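You operate a simulated robot arm through the tools that you are given. There is no shell and no other tool.

The job below is to be done with a simulated robot arm. You get a single attempt, and the scene is never put back.

Task
Probe both green bottles in the blue rack and sort them.
Fine: probe at the shoulder; a wall under the printed least means the red tray, else the green; probe back in its stand.

It is judged by the outcome, as a careful person would: the job done as asked, and still so three seconds after it is handed in. It fails if anything else is knocked over, pushed out of place, dropped, spilled or broken.

Robot
A 7-joint arm with a two-finger parallel gripper, fixed in place. Base frame: the origin is on the floor under the middle of its stand, x ahead of it, y to its left, z up. Units: m, degrees, N and s.
With the tool pointing down near the work surface it reaches from about 0.38 to 0.9 m from the base axis. Its first joint turns from -143.0 to 143.0 degrees. Payload 3 kg.
The TCP is the grasp point between the finger pads, 0.03 m short of the fingertips. In the tool frame z runs along the fingers and y along their closing line. Largest opening 0.094 m; finger width 0.028, thickness 0.01; the body of the gripper, 0.05 by 0.096 m, starts 0.055 m behind the TCP.
Orientation is that of the tool frame in the base frame, as a unit quaternion [x, y, z, w]. With the fingers straight down and closing along the base's y, the tool's x points along the base's -x, its y along +y and its z along -z.

Tools
- The arm moves only by the tool servo_tool. Its argument "steps" is text: rows parted by semicolons, each of 6 numbers parted by spaces: the shift along the base's x, y, z in m, then the turn, a rotation vector about the base's x, y, z in degrees. In form: x y z wx wy wz; .... A call has 1 to 20 rows; each row is the pose to reach, as a shift and turn from the pose commanded when the call began. "grip" is the opening, from 0 (shut) to 1 (fully open), set as the call begins (left out, the last holds). Rows are played at 5 a second. More than 0.05 m and 8.6 degrees between two rows, or a gripper value outside its range, and nothing of the call is played. Where a pose cannot be reached the arm comes as near as it can. A force on the tool above 40 N (or 10 N above the force at the start of the call, whichever is more), or a blocked arm, ends the call early, and 0.2 s more pass. The fingers move at their own pace (about 0.072 m/s each) and stop on an object; they squeeze with about 33 N. The grip force told is the motor's: it shows also when the fingers shut on nothing. Time passes only in rows, and 0.2 s behind the last, so rows that repeat a pose let the fingers close. It gives the time, the measured TCP pose, the force on the tool (base axes), the opening and the grip force at its end, in the units of the frame above (readings bear some noise), with the torque about the TCP (base axes, N m) and any sound that the robot's microphone picked up, and new pictures: "views" is both (left out), scene, wrist or none.
- Cameras (640 x 400 px; columns grow to the right, rows downward): "scene" is fixed at [0.3994, 0.6529, 1.5465]; the picture's right is [-0.88, -0.48, 0.00], its down [-0.24, 0.45, -0.86] and it looks along [0.41, -0.76, -0.51] (base axes); focal length 334 px, centre (320, 200). "wrist" rides on the gripper at [0.076, 0.014, -0.102] in the tool frame; the picture's right is [-0.18, 0.98, 0.00], its down [-0.75, -0.14, -0.64] and it looks along [-0.63, -0.12, 0.77] (tool axes); focal length 243 px, centre (320, 200). There is no depth. A picture from a camera that has moved, and an enlarged one, comes with that camera's place and axes in the base frame and with its lens.
- close_up(camera, box): a new picture of the part [left, top, right, bottom] of that camera's present view, enlarged. No time passes.
- close_job(): hands the job in; it is judged then, once.

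Places have to be worked out from the pictures, the camera data and where the tool is seen. Open the gripper and draw the arm clear of the work before you hand the job in, unless the task says otherwise.

The tools are called after "Request:" as name(argument=value, ...) on one line, values as JSON. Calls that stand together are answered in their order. servo_tool: Moves the arm, as the interface text tells. Its arguments: {"type":"object","properties":{"steps":{"type":"string"},"grip":{"type":"number"},"views":{"type":"string","enum":["both","scene","wrist","none"]}},"required":["steps"]} The other tools are called the same way: close_up (camera, box) takes an enlarged picture of a part of a camera's view; close_job () hands the job in.

At the start:

```text
clock: 0.0
position: [0.4232, 0.1507, 1.3045]
tcp_rot: [0.0, 1.0, 0.001, 0.0]
contact_force: [0.4, -0.7, 0.2]
wrist_torque: [-0.01, -0.03, 0.01]
grip_width: 0.0941
finger_force: 0.1
```

scene: 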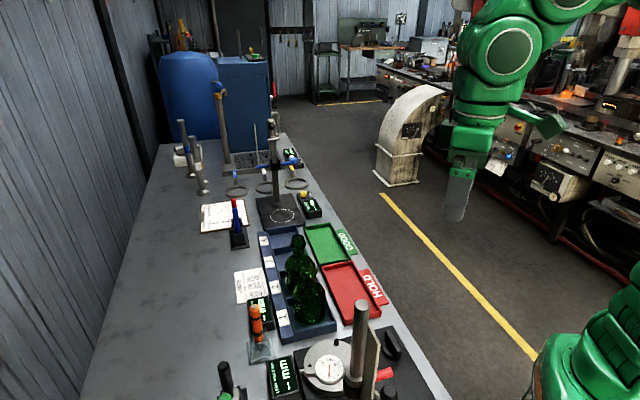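
wrist: 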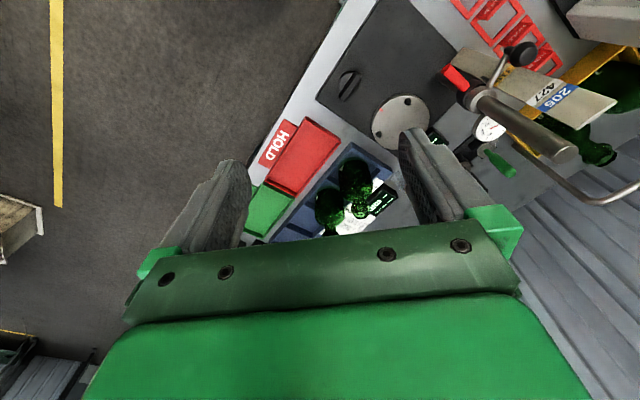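

The scene shows a bench with a blue rack holding two green bottles, red and green trays, and some instruments beside it. I'll enlarge parts of the view to identify the probe, the displays, and the printed labels.

Request:
close_up(camera="scene", box=[220, 220, 400, 340])

Request:
close_up(camera="scene", box=[220, 290, 300, 400])

Request:
close_up(camera="scene", box=[180, 140, 340, 250])

Request:
close_up(camera="wrist", box=[240, 110, 420, 240])

```text
3.33 times, centred on (310, 280) of scene
camera zoom: at [0.3994, 0.6529, 1.5465], right [-0.88, -0.48, 0.0], down [-0.24, 0.45, -0.86], along [0.41, -0.76, -0.51], focal length 1112 px, centre (353, -67)
```

zoom: 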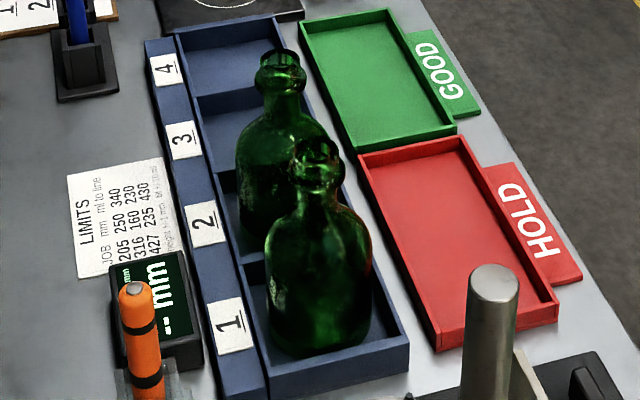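

```text
3.64 times, centred on (260, 345) of scene
camera zoom: at [0.3994, 0.6529, 1.5465], right [-0.88, -0.48, 0.0], down [-0.24, 0.45, -0.86], along [0.41, -0.76, -0.51], focal length 1213 px, centre (538, -327)
```

zoom: 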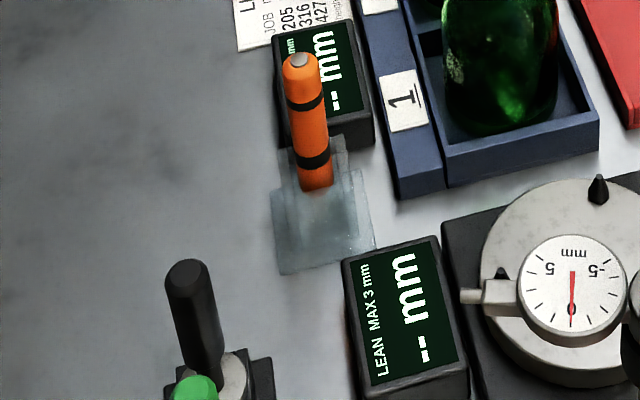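

```text
3.64 times, centred on (260, 195) of scene
camera zoom: at [0.3994, 0.6529, 1.5465], right [-0.88, -0.48, 0.0], down [-0.24, 0.45, -0.86], along [0.41, -0.76, -0.51], focal length 1213 px, centre (538, 218)
```

zoom: 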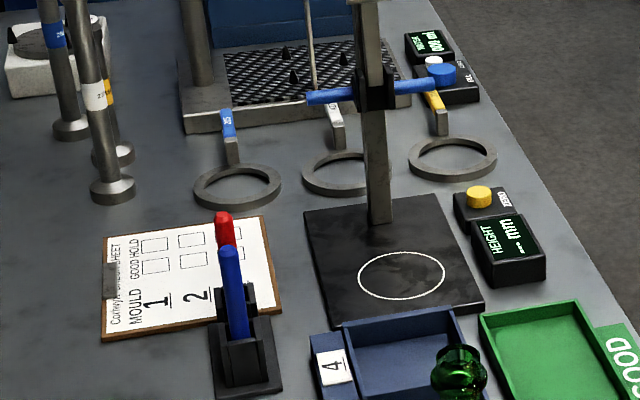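

```text
3.08 times, centred on (330, 175) of wrist
camera zoom: at [0.3465, 0.1635, 1.4064], right [0.18, 0.98, 0.0], down [0.75, -0.14, 0.64], along [0.63, -0.12, -0.77], focal length 746 px, centre (289, 277)
```

zoom: 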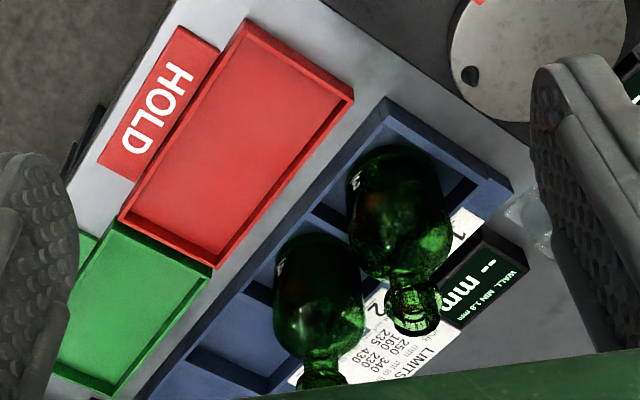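

The orange stick stands next to a "WALL" display, so it looks like the wall probe. I'll zoom tighter to read the display's printed minimum and see how the probe and stand are built.

Request:
close_up(camera="scene", box=[242, 285, 282, 325])

Request:
close_up(camera="scene", box=[240, 295, 285, 365])

Request:
close_up(camera="wrist", box=[350, 160, 410, 220])

Request:
close_up(camera="scene", box=[230, 265, 275, 305])

Request:
close_up(camera="scene", box=[270, 225, 345, 335])

```text
10.00 times, centred on (262, 305) of scene
camera zoom: at [0.3994, 0.6529, 1.5465], right [-0.88, -0.48, 0.0], down [-0.24, 0.45, -0.86], along [0.41, -0.76, -0.51], focal length 3336 px, centre (900, -850)
```

zoom: 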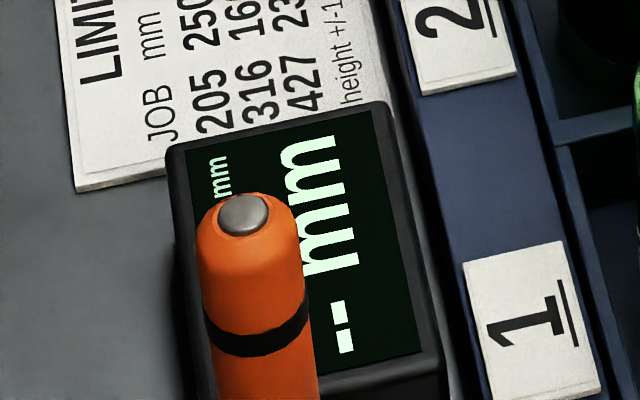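

```text
5.71 times, centred on (262, 330) of scene
camera zoom: at [0.3994, 0.6529, 1.5465], right [-0.88, -0.48, 0.0], down [-0.24, 0.45, -0.86], along [0.41, -0.76, -0.51], focal length 1906 px, centre (649, -543)
```

zoom: 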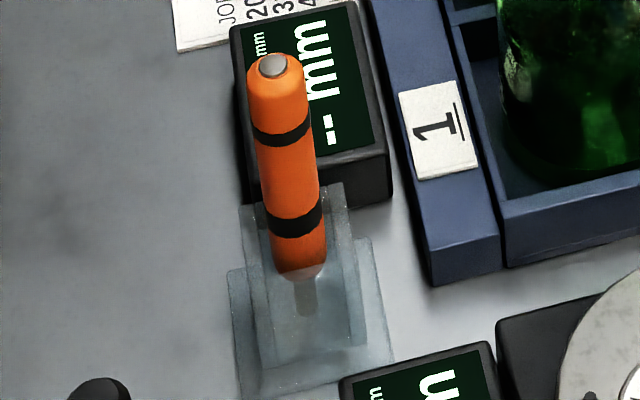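

```text
6.67 times, centred on (380, 190) of wrist
camera zoom: at [0.3465, 0.1635, 1.4064], right [0.18, 0.98, 0.0], down [0.75, -0.14, 0.64], along [0.63, -0.12, -0.77], focal length 1618 px, centre (-80, 267)
```

zoom: 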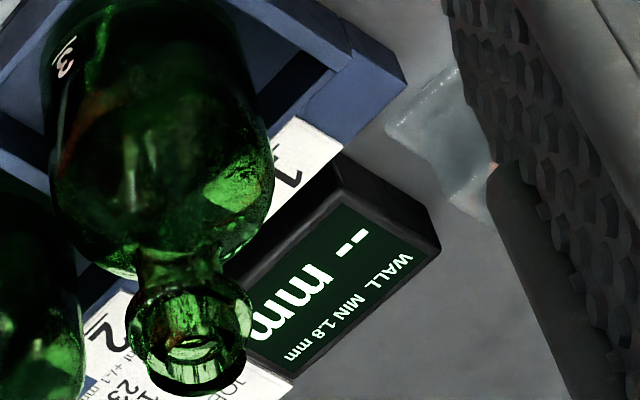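

```text
10.00 times, centred on (252, 285) of scene
camera zoom: at [0.3994, 0.6529, 1.5465], right [-0.88, -0.48, 0.0], down [-0.24, 0.45, -0.86], along [0.41, -0.76, -0.51], focal length 3336 px, centre (995, -650)
```

zoom: 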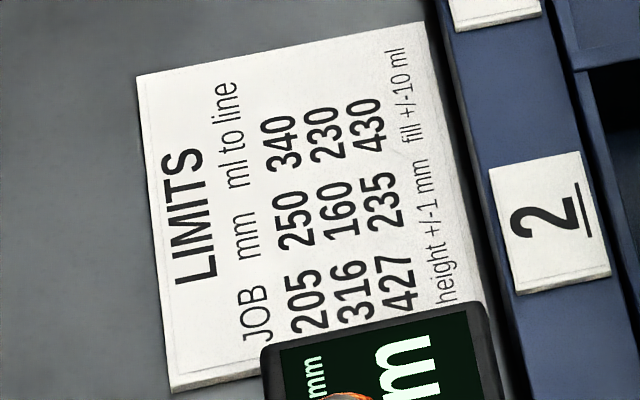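

```text
3.64 times, centred on (308, 280) of scene
camera zoom: at [0.3994, 0.6529, 1.5465], right [-0.88, -0.48, 0.0], down [-0.24, 0.45, -0.86], along [0.41, -0.76, -0.51], focal length 1213 px, centre (366, -91)
```

zoom: 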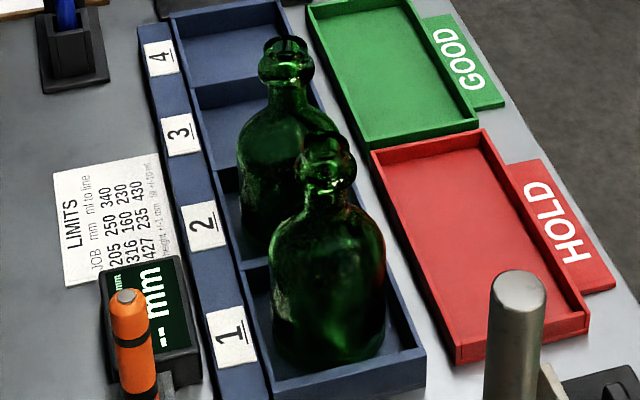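

The display reads "WALL MIN 1.8 mm". Triangulating from both cameras puts the bench at z≈0.88, bottle 1's mouth near (0.68, 0.18, 1.06), bottle 2's near (0.75, 0.11), and the orange probe near (0.74, 0.31) with its top at about 1.02. I'll move the wrist sideways at the same height to get a clear second view.

Request:
servo_tool(steps="0.01 0.035 0 0 0 0; 0.02 0.07 0 0 0 0; 0.03 0.10 0 0 0 0; 0.03 0.10 0 0 0 0", views="both")

```text
clock: 1.0
position: [0.4543, 0.25, 1.3042]
tcp_rot: [0.001, 1.0, -0.001, 0.001]
contact_force: [0.3, -0.3, -0.3]
wrist_torque: [-0.01, 0.03, 0.02]
grip_width: 0.0939
finger_force: 0.1
camera wrist: at [0.3768, 0.2627, 1.4071], right [0.18, 0.98, 0.0], down [0.75, -0.14, 0.64], along [0.63, -0.12, -0.77], focal length 243 px, centre (320, 200)
```

scene: 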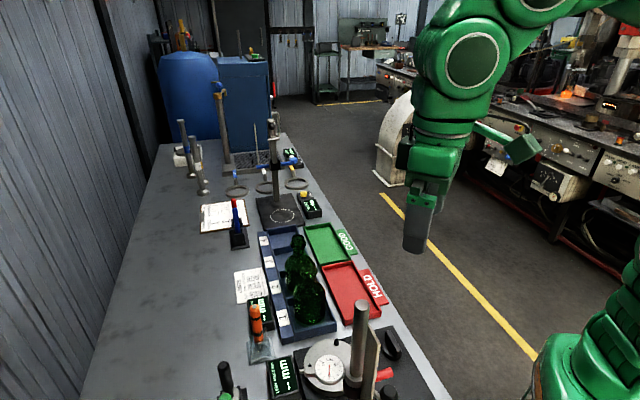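
wrist: 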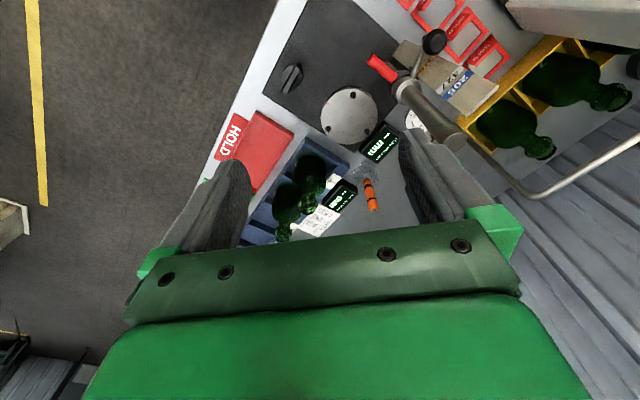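

Request:
close_up(camera="wrist", box=[260, 110, 420, 240])

Request:
close_up(camera="wrist", box=[340, 150, 400, 220])

Request:
close_up(camera="wrist", box=[360, 20, 560, 190])

```text
3.08 times, centred on (340, 175) of wrist
camera zoom: at [0.3768, 0.2627, 1.4071], right [0.18, 0.98, 0.0], down [0.75, -0.14, 0.64], along [0.63, -0.12, -0.77], focal length 746 px, centre (258, 277)
```

zoom: 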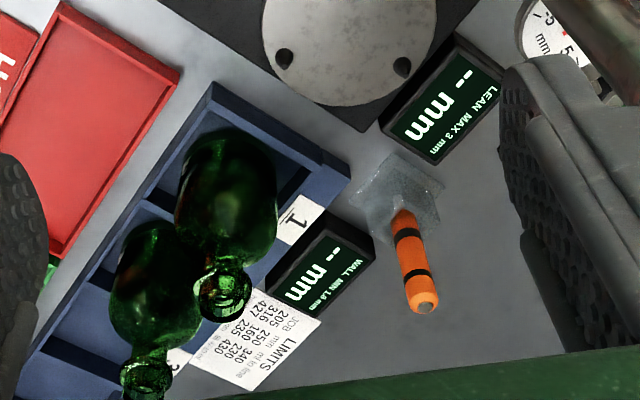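

```text
5.71 times, centred on (370, 185) of wrist
camera zoom: at [0.3768, 0.2627, 1.4071], right [0.18, 0.98, 0.0], down [0.75, -0.14, 0.64], along [0.63, -0.12, -0.77], focal length 1386 px, centre (34, 286)
```

zoom: 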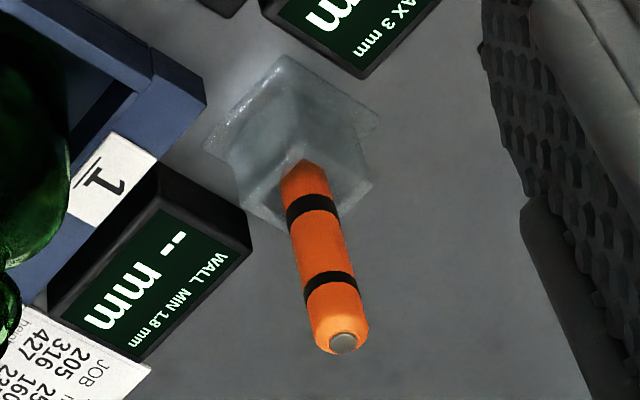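

```text
2.35 times, centred on (460, 105) of wrist
camera zoom: at [0.3768, 0.2627, 1.4071], right [0.18, 0.98, 0.0], down [0.75, -0.14, 0.64], along [0.63, -0.12, -0.77], focal length 571 px, centre (-9, 424)
```

zoom: 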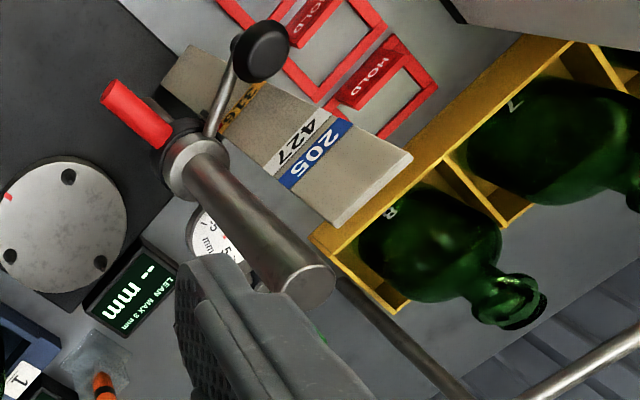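

The probe's top triangulates to (0.733, 0.310, 1.030). Its orange handle runs down into the clear stand at z≈0.92. I'll move over it at the current height, clear of the gauge post, which tops out near z 1.21, and look again.

Request:
servo_tool(steps="0.045 0 0 0 0 0; 0.09 0 0 0 0 0; 0.135 0 0 0 0 0; 0.18 0.0 0 0 0 0; 0.20 0.02 -0.02 0 0 0; 0.21 0.04 -0.05 0 0 0; 0.21 0.05 -0.08 0 0 0; 0.21 0.05 -0.08 0 0 0", views="both")

```text
clock: 2.8
position: [0.6662, 0.3034, 1.2223]
tcp_rot: [0.0, 1.0, 0.0, 0.0]
contact_force: [-0.1, 0.2, -0.7]
wrist_torque: [0.0, 0.01, -0.03]
grip_width: 0.0939
finger_force: 0.0
out of reach, approached as far as the arm can: row 4, 5, 6
camera wrist: at [0.5891, 0.3162, 1.3248], right [0.18, 0.98, 0.0], down [0.75, -0.14, 0.64], along [0.63, -0.12, -0.77], focal length 243 px, centre (320, 200)
```

scene: 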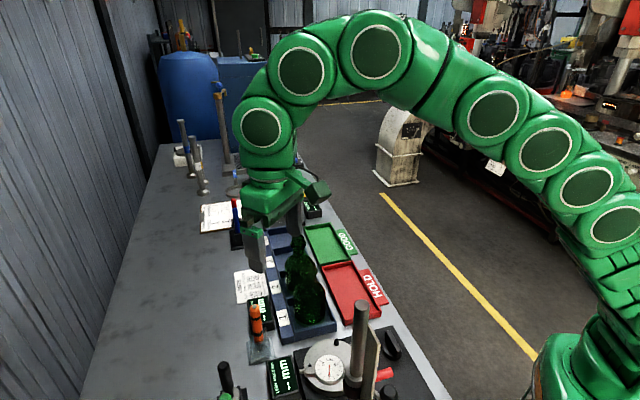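
wrist: 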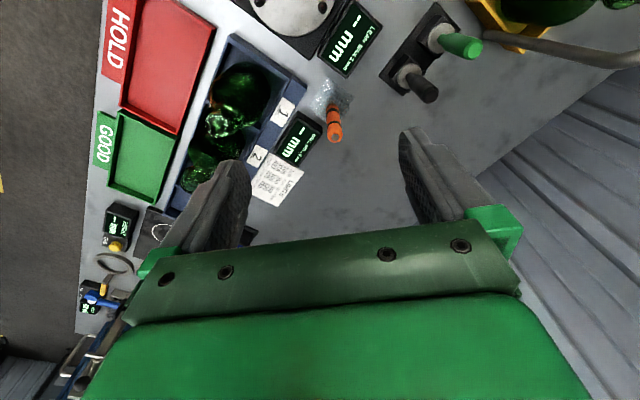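

Now the wrist camera is closer to the probe and bottles. I'll zoom in on both to refine their positions before descending.

Request:
close_up(camera="wrist", box=[300, 60, 370, 160])

Request:
close_up(camera="wrist", box=[170, 30, 310, 220])

Request:
close_up(camera="scene", box=[240, 295, 285, 365])

```text
4.00 times, centred on (335, 110) of wrist
camera zoom: at [0.5891, 0.3162, 1.3248], right [0.18, 0.98, 0.0], down [0.75, -0.14, 0.64], along [0.63, -0.12, -0.77], focal length 970 px, centre (260, 560)
```

zoom: 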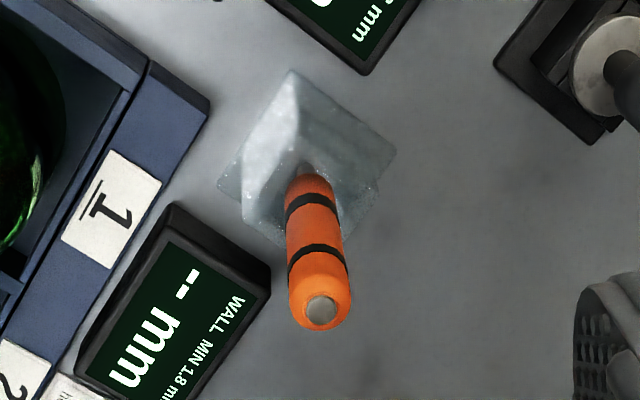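

```text
2.11 times, centred on (240, 125) of wrist
camera zoom: at [0.5891, 0.3162, 1.3248], right [0.18, 0.98, 0.0], down [0.75, -0.14, 0.64], along [0.63, -0.12, -0.77], focal length 511 px, centre (488, 358)
```

zoom: 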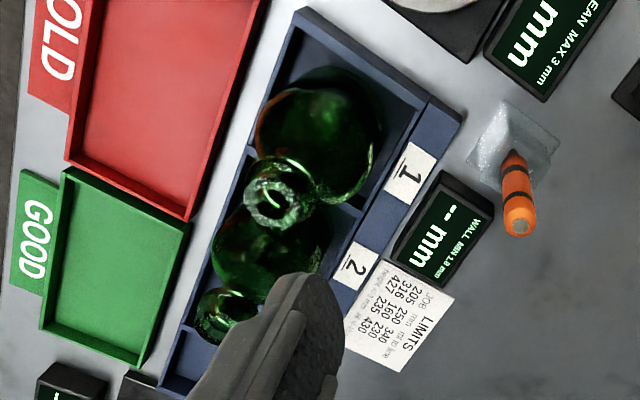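

```text
5.71 times, centred on (262, 330) of scene
camera zoom: at [0.3994, 0.6529, 1.5465], right [-0.88, -0.48, 0.0], down [-0.24, 0.45, -0.86], along [0.41, -0.76, -0.51], focal length 1906 px, centre (649, -543)
```

zoom: 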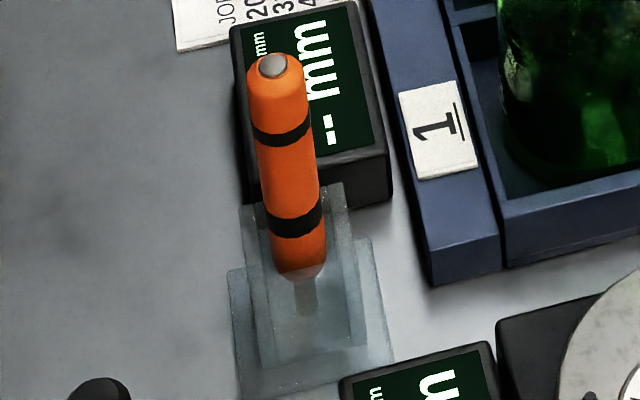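

Both views put the probe axis near (0.729, 0.312) with its top at about z 1.033. I'll move over it with the fingers just above its top, then check alignment, since the tool axis sits at column 320 of the wrist view.

Request:
servo_tool(steps="0.03 0.004 -0.03 0 0 0; 0.063 0.008 -0.06 0 0 0; 0.063 0.008 -0.10 0 0 0; 0.063 0.008 -0.12 0 0 0; 0.063 0.008 -0.12 0 0 0", views="both")

```text
clock: 4.0
position: [0.7282, 0.3087, 1.1039]
tcp_rot: [0.0, 1.0, 0.0, -0.001]
contact_force: [0.0, -0.2, -0.3]
wrist_torque: [0.02, 0.0, 0.04]
grip_width: 0.0941
finger_force: 0.0
camera wrist: at [0.6497, 0.322, 1.2058], right [0.18, 0.98, 0.0], down [0.75, -0.14, 0.64], along [0.63, -0.12, -0.77], focal length 243 px, centre (320, 200)
```

scene: 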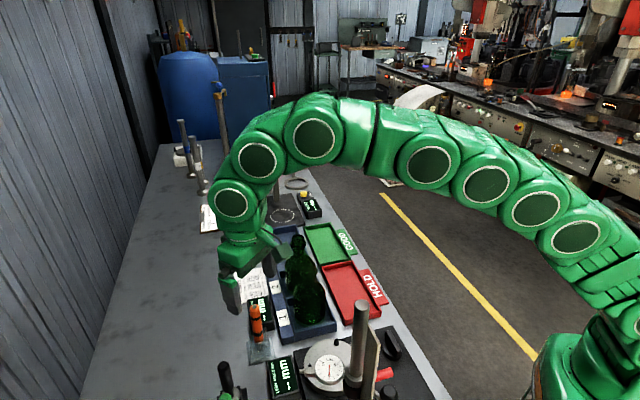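
wrist: 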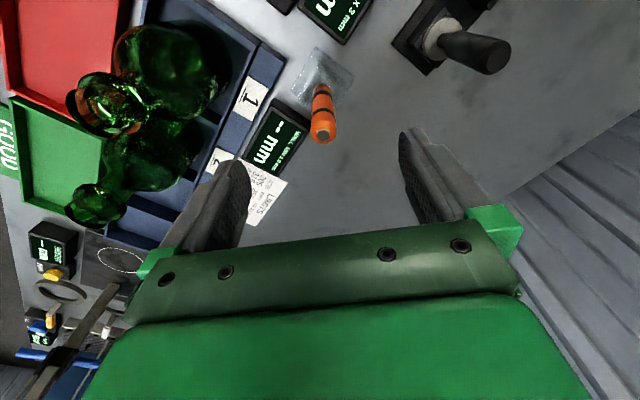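

The probe's top shows at about (323, 133), nearly on the tool axis. I'll zoom to confirm before descending.

Request:
close_up(camera="wrist", box=[290, 40, 370, 150])

Request:
close_up(camera="scene", box=[200, 240, 300, 370])

```text
3.64 times, centred on (330, 95) of wrist
camera zoom: at [0.6497, 0.322, 1.2058], right [0.18, 0.98, 0.0], down [0.75, -0.14, 0.64], along [0.63, -0.12, -0.77], focal length 882 px, centre (284, 582)
```

zoom: 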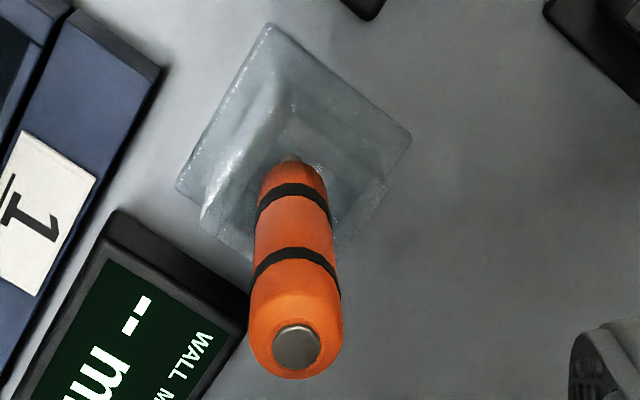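

```text
3.08 times, centred on (250, 305) of scene
camera zoom: at [0.3994, 0.6529, 1.5465], right [-0.88, -0.48, 0.0], down [-0.24, 0.45, -0.86], along [0.41, -0.76, -0.51], focal length 1026 px, centre (535, -123)
```

zoom: 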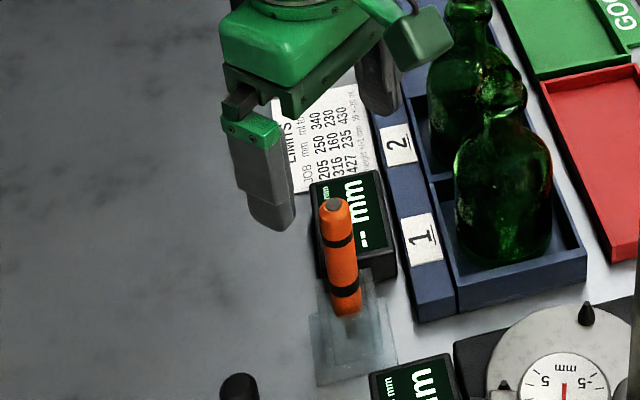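

The probe stands upright with its axis at about (0.729, 0.310), within 2 mm of the tool axis. I'll descend so the fingertips reach z≈0.962, leaving palm clearance above the probe's top.

Request:
servo_tool(steps="0.001 0.0015 -0.03 0 0 0; 0.001 0.0015 -0.06 0 0 0; 0.001 0.0015 -0.09 0 0 0; 0.001 0.0015 -0.112 0 0 0; 0.001 0.0015 -0.112 0 0 0", views="both")

```text
clock: 5.2
position: [0.7277, 0.3097, 0.9922]
tcp_rot: [0.0, 1.0, 0.0, 0.0]
contact_force: [-1.0, -0.1, 0.3]
wrist_torque: [0.01, 0.02, 0.02]
grip_width: 0.0939
finger_force: 0.1
camera wrist: at [0.6505, 0.3223, 1.0943], right [0.18, 0.98, 0.0], down [0.75, -0.14, 0.64], along [0.63, -0.12, -0.77], focal length 243 px, centre (320, 200)
```

scene: 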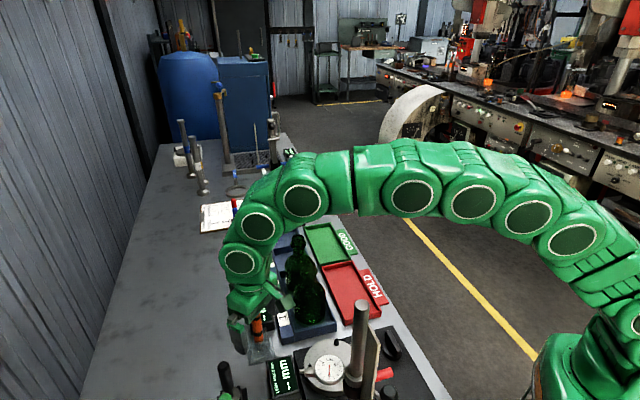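
wrist: 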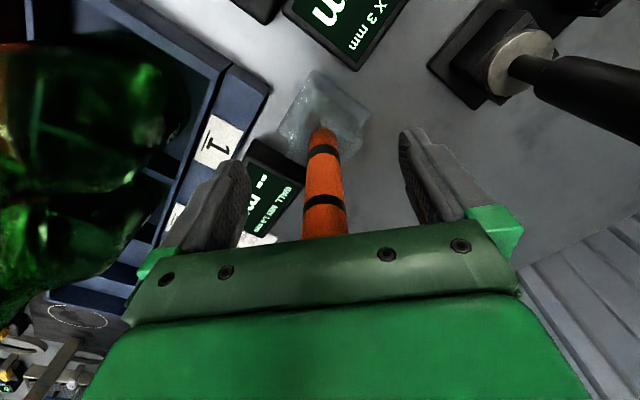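

The probe is centred between the fingers, at about column 322, with no contact. I'll close the gripper on it.

Request:
servo_tool(steps="0 0 0 0 0 0; 0 0 0 0 0 0; 0 0 0 0 0 0; 0 0 0 0 0 0; 0 0 0 0 0 0", grip=0.0, views="both")

```text
clock: 6.4
position: [0.7282, 0.3091, 0.9912]
tcp_rot: [0.0, 1.0, 0.0, 0.0]
contact_force: [0.2, 0.9, 0.3]
wrist_torque: [0.0, 0.01, 0.02]
grip_width: 0.0183
finger_force: 32.9
camera wrist: at [0.6506, 0.3223, 1.0944], right [0.18, 0.98, 0.0], down [0.75, -0.14, 0.64], along [0.63, -0.12, -0.77], focal length 243 px, centre (320, 200)
```

scene: 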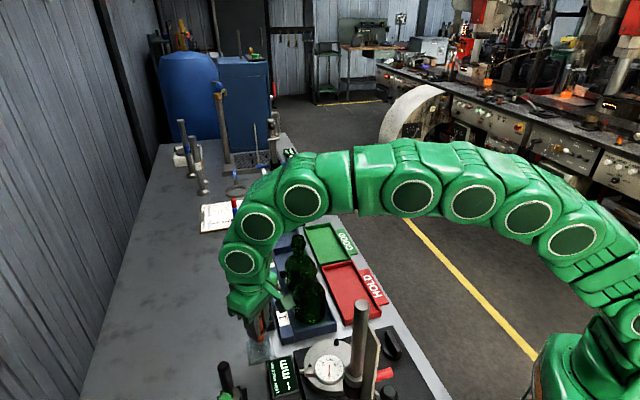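
wrist: 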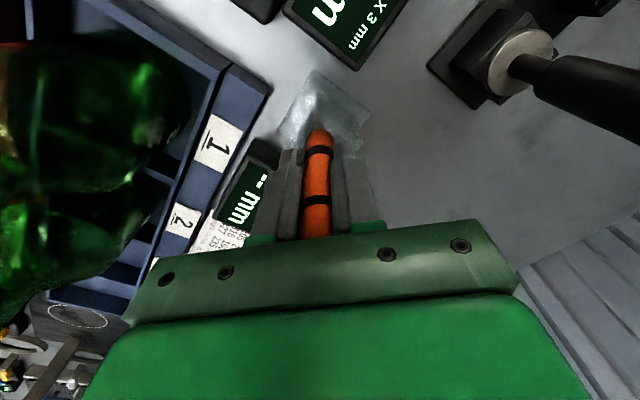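

The grip is firm at 18.3 mm and 33 N; I'll note the grasp pose (0.728, 0.309, 0.991) for returning the probe. I'll lift it straight up out of the stand.

Request:
servo_tool(steps="0 0 0.015 0 0 0; 0 0 0.03 0 0 0; 0 0 0.05 0 0 0; 0 0 0.08 0 0 0; 0 0 0.11 0 0 0; 0 0 0.14 0 0 0; 0 0 0.17 0 0 0; 0 0 0.17 0 0 0", views="both")

```text
clock: 8.2
position: [0.7272, 0.3114, 1.1599]
tcp_rot: [0.0, 1.0, 0.001, -0.001]
contact_force: [0.6, -0.5, -0.3]
wrist_torque: [-0.01, -0.01, 0.01]
grip_width: 0.0186
finger_force: 33.2
camera wrist: at [0.6513, 0.3243, 1.2625], right [0.18, 0.98, 0.0], down [0.75, -0.14, 0.64], along [0.63, -0.12, -0.77], focal length 243 px, centre (320, 200)
```

scene: 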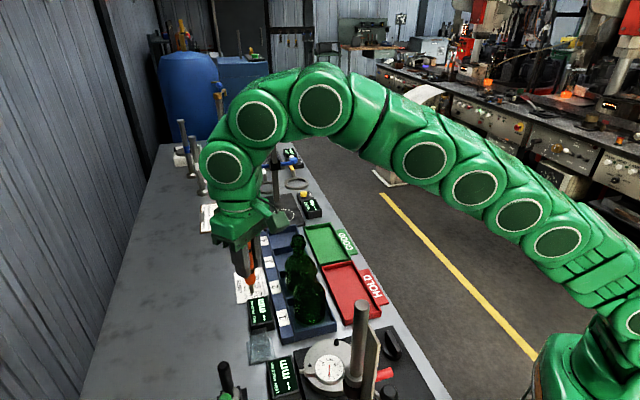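
wrist: 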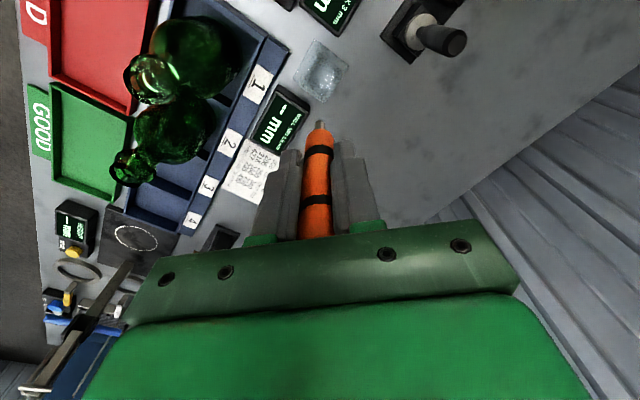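

The probe is out of its stand, with a metal tip showing at its lower end. I'll zoom in to measure the tip's position and the bottles' geometry.

Request:
close_up(camera="wrist", box=[285, 100, 355, 190])

Request:
close_up(camera="wrist", box=[90, 10, 300, 220])

Request:
close_up(camera="scene", box=[215, 220, 345, 340])

Request:
close_up(camera="scene", box=[225, 255, 275, 310])

```text
4.44 times, centred on (320, 145) of wrist
camera zoom: at [0.6513, 0.3243, 1.2625], right [0.18, 0.98, 0.0], down [0.75, -0.14, 0.64], along [0.63, -0.12, -0.77], focal length 1078 px, centre (320, 444)
```

zoom: 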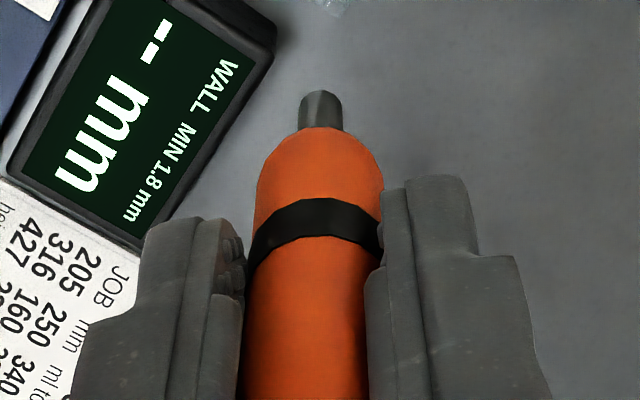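

```text
1.90 times, centred on (195, 115) of wrist
camera zoom: at [0.6513, 0.3243, 1.2625], right [0.18, 0.98, 0.0], down [0.75, -0.14, 0.64], along [0.63, -0.12, -0.77], focal length 462 px, centre (558, 362)
```

zoom: 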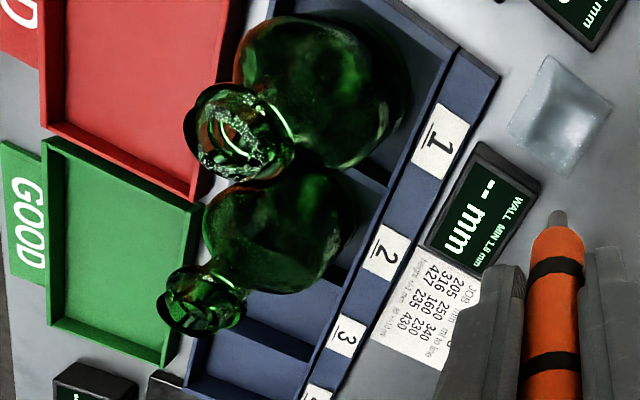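

```text
3.33 times, centred on (280, 280) of scene
camera zoom: at [0.3994, 0.6529, 1.5465], right [-0.88, -0.48, 0.0], down [-0.24, 0.45, -0.86], along [0.41, -0.76, -0.51], focal length 1112 px, centre (453, -67)
```

zoom: 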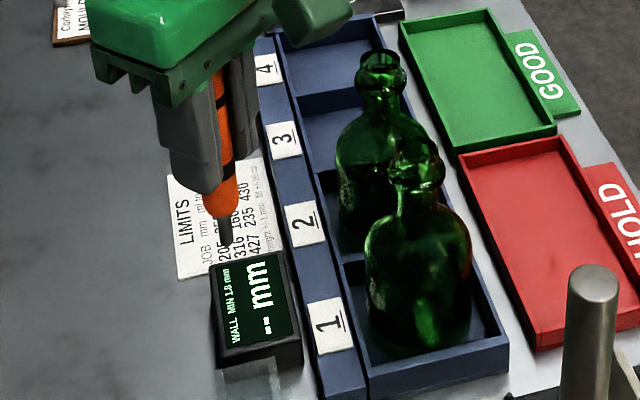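

```text
7.27 times, centred on (250, 282) of scene
camera zoom: at [0.3994, 0.6529, 1.5465], right [-0.88, -0.48, 0.0], down [-0.24, 0.45, -0.86], along [0.41, -0.76, -0.51], focal length 2426 px, centre (829, -400)
```

zoom: 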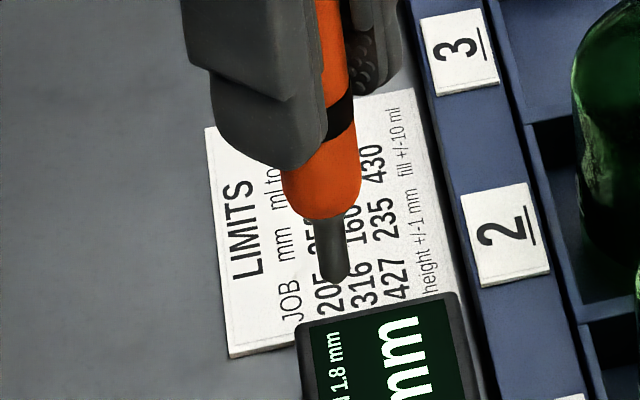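

The WALL display is now readable (MIN 1.8 mm, no reading yet), and the probe tip is about 0.090 m below the TCP. Bottle 1's axis is near (0.68, 0.185), its shoulder at z≈0.985–1.02 and its mouth at about 1.053. I'll raise the probe, carry it to the robot side of bottle 1, and tilt the tool 30° so the probe faces the sloping shoulder and the wrist camera gets a side view.

Request:
servo_tool(steps="0 0 0.03 0 0 0; -0.03 -0.022 0.06 0 0 0; -0.065 -0.045 0.06 0 0 0; -0.10 -0.07 0.06 0 -6 0; -0.135 -0.10 0.05 0 -12 0; -0.16 -0.125 0.03 0 -18 0; -0.165 -0.125 0 0 -24 0; -0.165 -0.125 -0.03 0 -30 0; -0.165 -0.125 -0.03 0 -30 0", views="both")

```text
clock: 10.2
position: [0.5622, 0.1836, 1.1328]
tcp_rot: [0.0, 0.966, 0.0, 0.26]
contact_force: [-0.5, 0.8, -0.5]
wrist_torque: [0.02, 0.0, 0.0]
grip_width: 0.0187
finger_force: 33.2
out of reach, approached as far as the arm can: row 1, 2
camera wrist: at [0.444, 0.1975, 1.1832], right [0.16, 0.98, 0.09], down [0.33, -0.14, 0.93], along [0.93, -0.12, -0.35], focal length 243 px, centre (320, 200)
```

scene: 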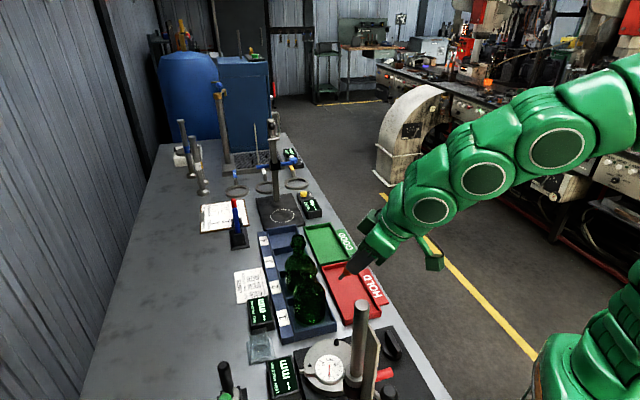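
wrist: 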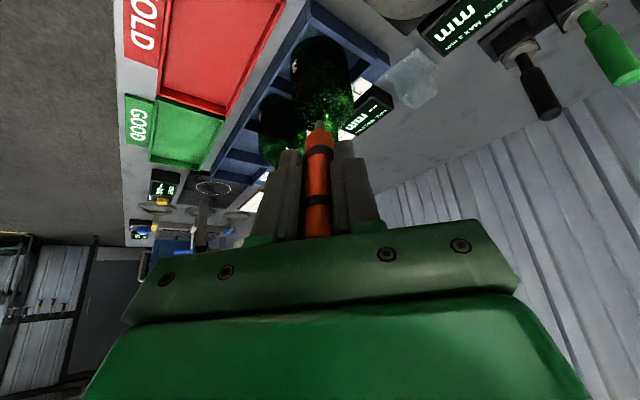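

The tool is tilted 30° and the tip lies in front of bottle 1. I'll zoom in on both views to compare the tip with the bottle.

Request:
close_up(camera="wrist", box=[250, 20, 400, 170])

Request:
close_up(camera="scene", box=[265, 220, 385, 340])

```text
2.67 times, centred on (325, 95) of wrist
camera zoom: at [0.444, 0.1975, 1.1832], right [0.16, 0.98, 0.09], down [0.33, -0.14, 0.93], along [0.93, -0.12, -0.35], focal length 647 px, centre (307, 480)
```

zoom: 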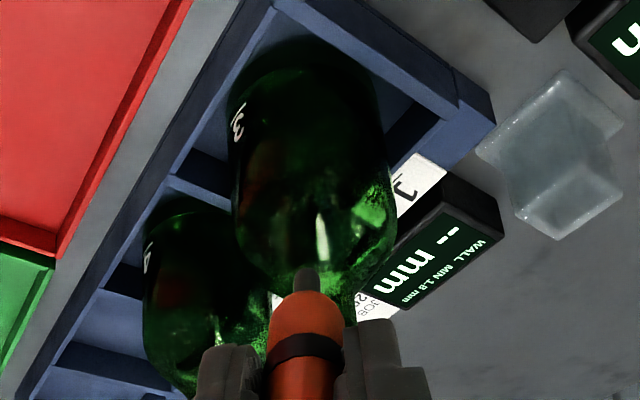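

```text
3.33 times, centred on (325, 280) of scene
camera zoom: at [0.3994, 0.6529, 1.5465], right [-0.88, -0.48, 0.0], down [-0.24, 0.45, -0.86], along [0.41, -0.76, -0.51], focal length 1112 px, centre (303, -67)
```

zoom: 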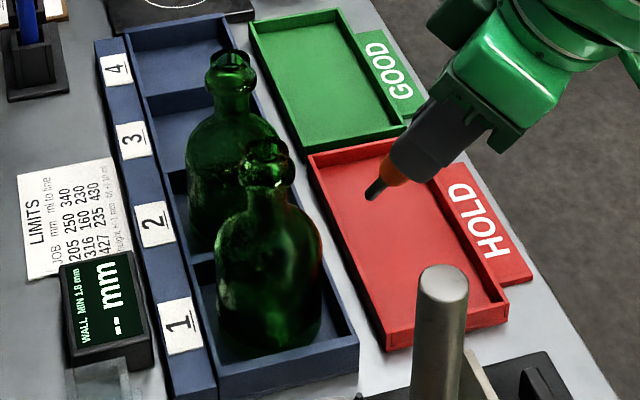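

The scene and wrist estimates agree: tip at (0.608, 0.184, 1.052), bottle 1 axis at about (0.682, 0.1835). I'll zoom tightly on the shoulder profile to choose the contact point.

Request:
close_up(camera="scene", box=[285, 235, 345, 305])

Request:
close_up(camera="wrist", box=[285, 90, 365, 160])

```text
5.71 times, centred on (315, 270) of scene
camera zoom: at [0.3994, 0.6529, 1.5465], right [-0.88, -0.48, 0.0], down [-0.24, 0.45, -0.86], along [0.41, -0.76, -0.51], focal length 1906 px, centre (349, -200)
```

zoom: 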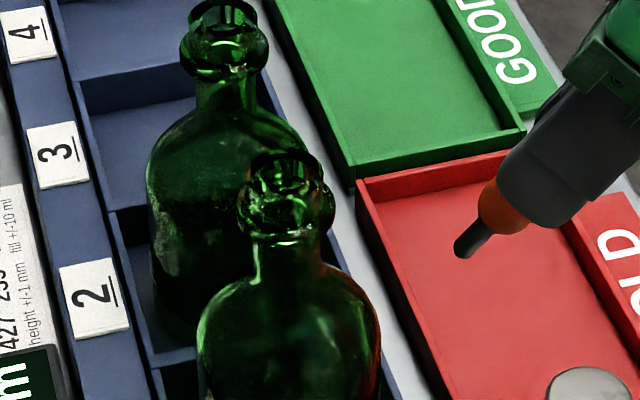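

```text
5.71 times, centred on (325, 125) of wrist
camera zoom: at [0.444, 0.1975, 1.1832], right [0.16, 0.98, 0.09], down [0.33, -0.14, 0.93], along [0.93, -0.12, -0.35], focal length 1386 px, centre (291, 629)
```

zoom: 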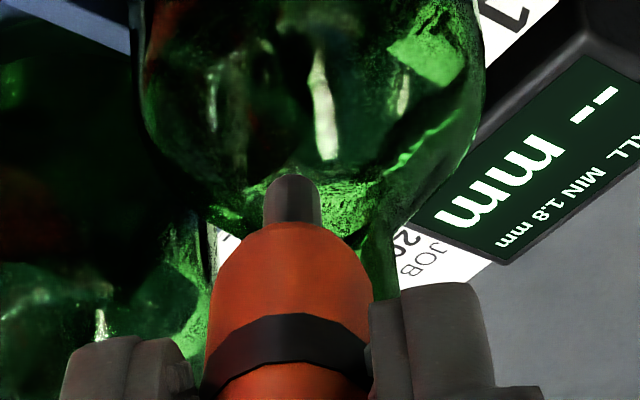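

The shoulder slopes between roughly r≈0.013 at z≈1.005 and r≈0.036 at z≈0.965. I'll bring the tip to a standoff of about 30 mm along the probe axis, aimed at the shoulder on the near side.

Request:
servo_tool(steps="0.015 0 -0.018 0 0 0; 0.033 0 -0.037 0 0 0; 0.033 0 -0.037 0 0 0", views="both")

Request:
close_up(camera="scene", box=[285, 235, 345, 305])

Request:
close_up(camera="wrist", box=[260, 60, 380, 160])

```text
clock: 11.0
position: [0.5955, 0.1847, 1.0959]
tcp_rot: [0.0, 0.966, -0.001, 0.258]
contact_force: [-0.5, -1.1, -0.4]
wrist_torque: [0.0, -0.01, 0.04]
grip_width: 0.0185
finger_force: 33.3
camera wrist: at [0.4775, 0.1974, 1.1459], right [0.16, 0.98, 0.09], down [0.33, -0.14, 0.93], along [0.93, -0.12, -0.35], focal length 243 px, centre (320, 200)
```

scene: 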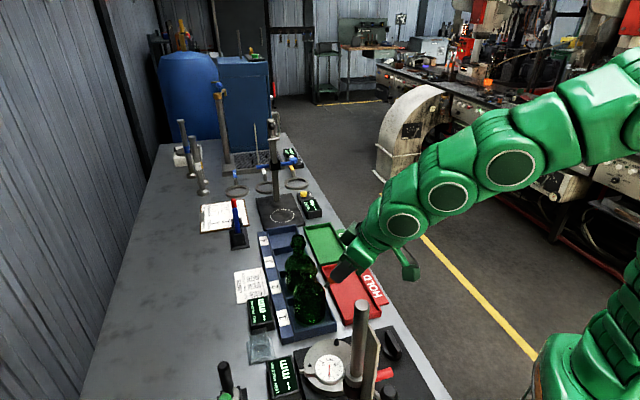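
wrist: 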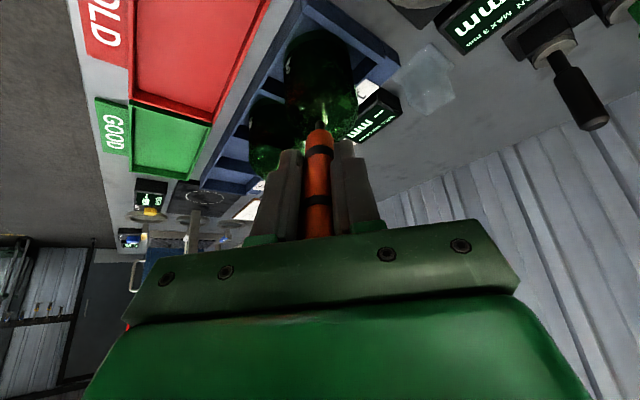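

```text
5.71 times, centred on (315, 270) of scene
camera zoom: at [0.3994, 0.6529, 1.5465], right [-0.88, -0.48, 0.0], down [-0.24, 0.45, -0.86], along [0.41, -0.76, -0.51], focal length 1906 px, centre (349, -200)
```

zoom: 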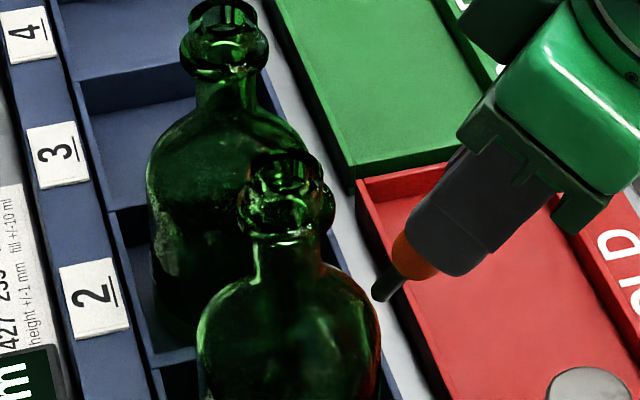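

```text
4.00 times, centred on (320, 110) of wrist
camera zoom: at [0.4775, 0.1974, 1.1459], right [0.16, 0.98, 0.09], down [0.33, -0.14, 0.93], along [0.93, -0.12, -0.35], focal length 970 px, centre (320, 560)
```

zoom: 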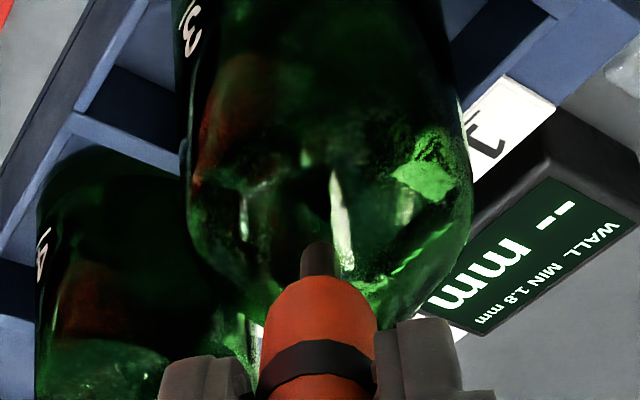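

The tip is at (0.641, 0.185, 1.016) and lined up with the bottle's axis. I'll advance 15 mm along the probe axis, watching the force.

Request:
servo_tool(steps="0.0025 0 -0.00433 0 0 0; 0.005 0 -0.00866 0 0 0; 0.0075 0 -0.013 0 0 0; 0.0075 0 -0.013 0 0 0", views="scene")

Request:
close_up(camera="scene", box=[285, 235, 345, 305])

Request:
close_up(camera="wrist", box=[260, 60, 380, 160])

```text
clock: 12.0
position: [0.6045, 0.184, 1.0823]
tcp_rot: [0.0, 0.966, 0.0, 0.259]
contact_force: [-0.4, 0.4, -0.8]
wrist_torque: [0.0, 0.0, -0.03]
grip_width: 0.0184
finger_force: 32.5
```

scene: 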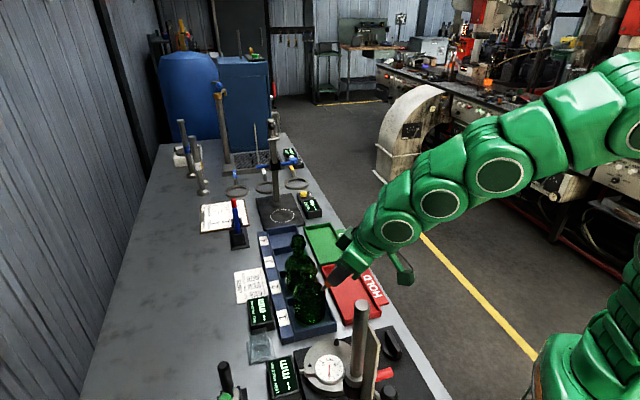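

```text
5.71 times, centred on (315, 270) of scene
camera zoom: at [0.3994, 0.6529, 1.5465], right [-0.88, -0.48, 0.0], down [-0.24, 0.45, -0.86], along [0.41, -0.76, -0.51], focal length 1906 px, centre (349, -200)
```

zoom: 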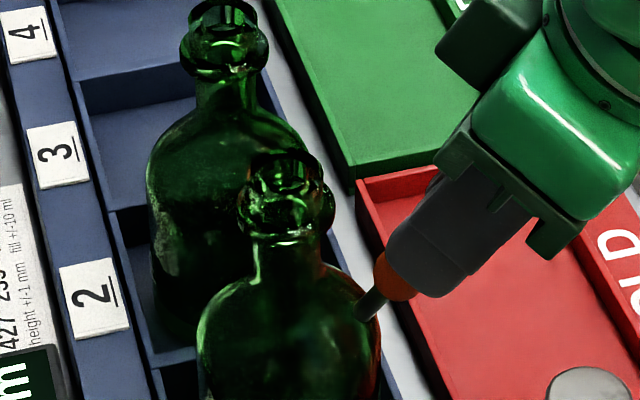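

```text
4.00 times, centred on (320, 110) of wrist
camera zoom: at [0.4849, 0.1978, 1.1327], right [0.16, 0.98, 0.09], down [0.33, -0.14, 0.93], along [0.93, -0.12, -0.35], focal length 970 px, centre (320, 560)
```

zoom: 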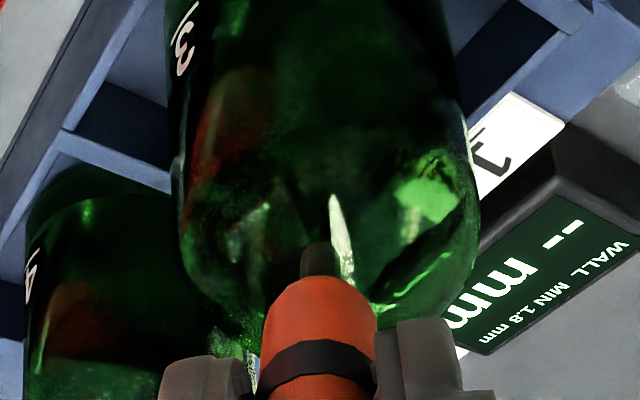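

No contact yet; the tip is at about (0.649, 0.184, 1.003). I'll advance in 1.5 mm steps and check the force.

Request:
servo_tool(steps="0.00075 0 -0.0013 0 0 0; 0.0015 0 -0.0026 0 0 0; 0.00225 0 -0.0039 0 0 0; 0.003 0 -0.0052 0 0 0; 0.003 0 -0.0052 0 0 0", views="none")

Request:
close_up(camera="scene", box=[240, 235, 345, 335])

Request:
close_up(camera="wrist", box=[260, 60, 400, 160])

```text
clock: 13.2
position: [0.607, 0.1851, 1.077]
tcp_rot: [0.0, 0.966, 0.001, 0.259]
contact_force: [-0.2, 0.7, -0.8]
wrist_torque: [0.02, 0.0, 0.05]
grip_width: 0.0185
finger_force: 33.3
```

```text
4.00 times, centred on (292, 285) of scene
camera zoom: at [0.3994, 0.6529, 1.5465], right [-0.88, -0.48, 0.0], down [-0.24, 0.45, -0.86], along [0.41, -0.76, -0.51], focal length 1334 px, centre (430, -140)
```

zoom: 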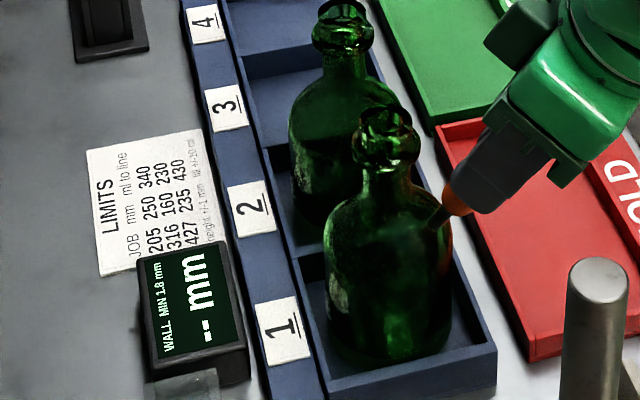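

```text
4.00 times, centred on (330, 110) of wrist
camera zoom: at [0.4882, 0.198, 1.1273], right [0.16, 0.98, 0.09], down [0.33, -0.14, 0.93], along [0.93, -0.12, -0.35], focal length 970 px, centre (280, 560)
```

zoom: 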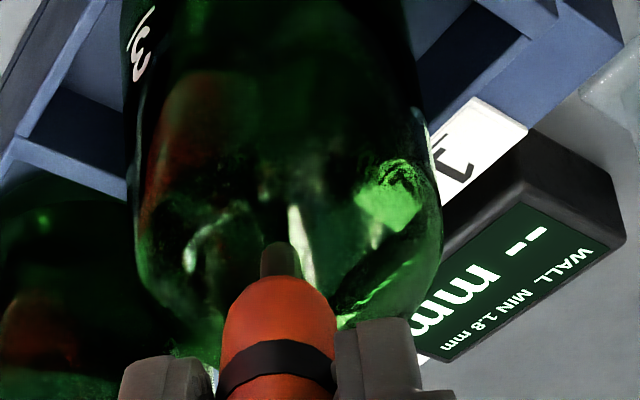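

Still free; the tip is at about (0.652, 0.185, 0.999). I'll keep advancing in 1.5 mm steps.

Request:
servo_tool(steps="0.00075 0 -0.0013 0 0 0; 0.0015 0 -0.0026 0 0 0; 0.00225 0 -0.0039 0 0 0; 0.00225 0 -0.0039 0 0 0", views="none")

Request:
close_up(camera="scene", box=[240, 235, 345, 335])

Request:
close_up(camera="wrist", box=[260, 60, 400, 160])

```text
clock: 14.2
position: [0.6094, 0.1855, 1.0735]
tcp_rot: [0.001, 0.966, 0.0, 0.26]
contact_force: [-13.7, 2.6, 23.5]
wrist_torque: [0.07, -0.07, 0.03]
grip_width: 0.0186
finger_force: 33.2
```

```text
4.00 times, centred on (292, 285) of scene
camera zoom: at [0.3994, 0.6529, 1.5465], right [-0.88, -0.48, 0.0], down [-0.24, 0.45, -0.86], along [0.41, -0.76, -0.51], focal length 1334 px, centre (430, -140)
```

zoom: 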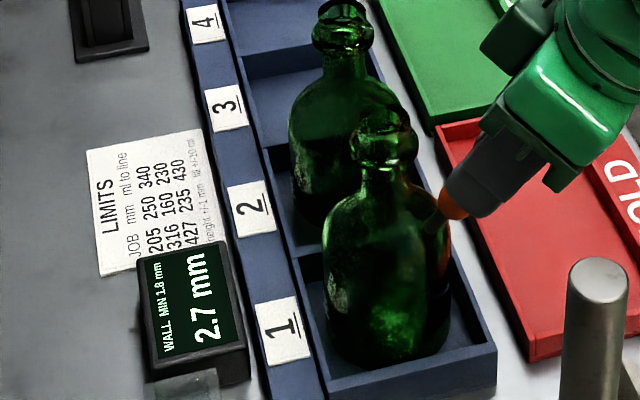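

```text
4.00 times, centred on (330, 110) of wrist
camera zoom: at [0.4901, 0.1983, 1.1236], right [0.16, 0.98, 0.09], down [0.33, -0.14, 0.93], along [0.93, -0.12, -0.35], focal length 970 px, centre (280, 560)
```

zoom: 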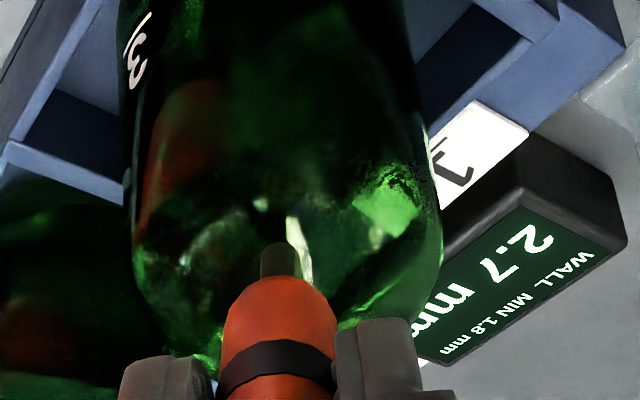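

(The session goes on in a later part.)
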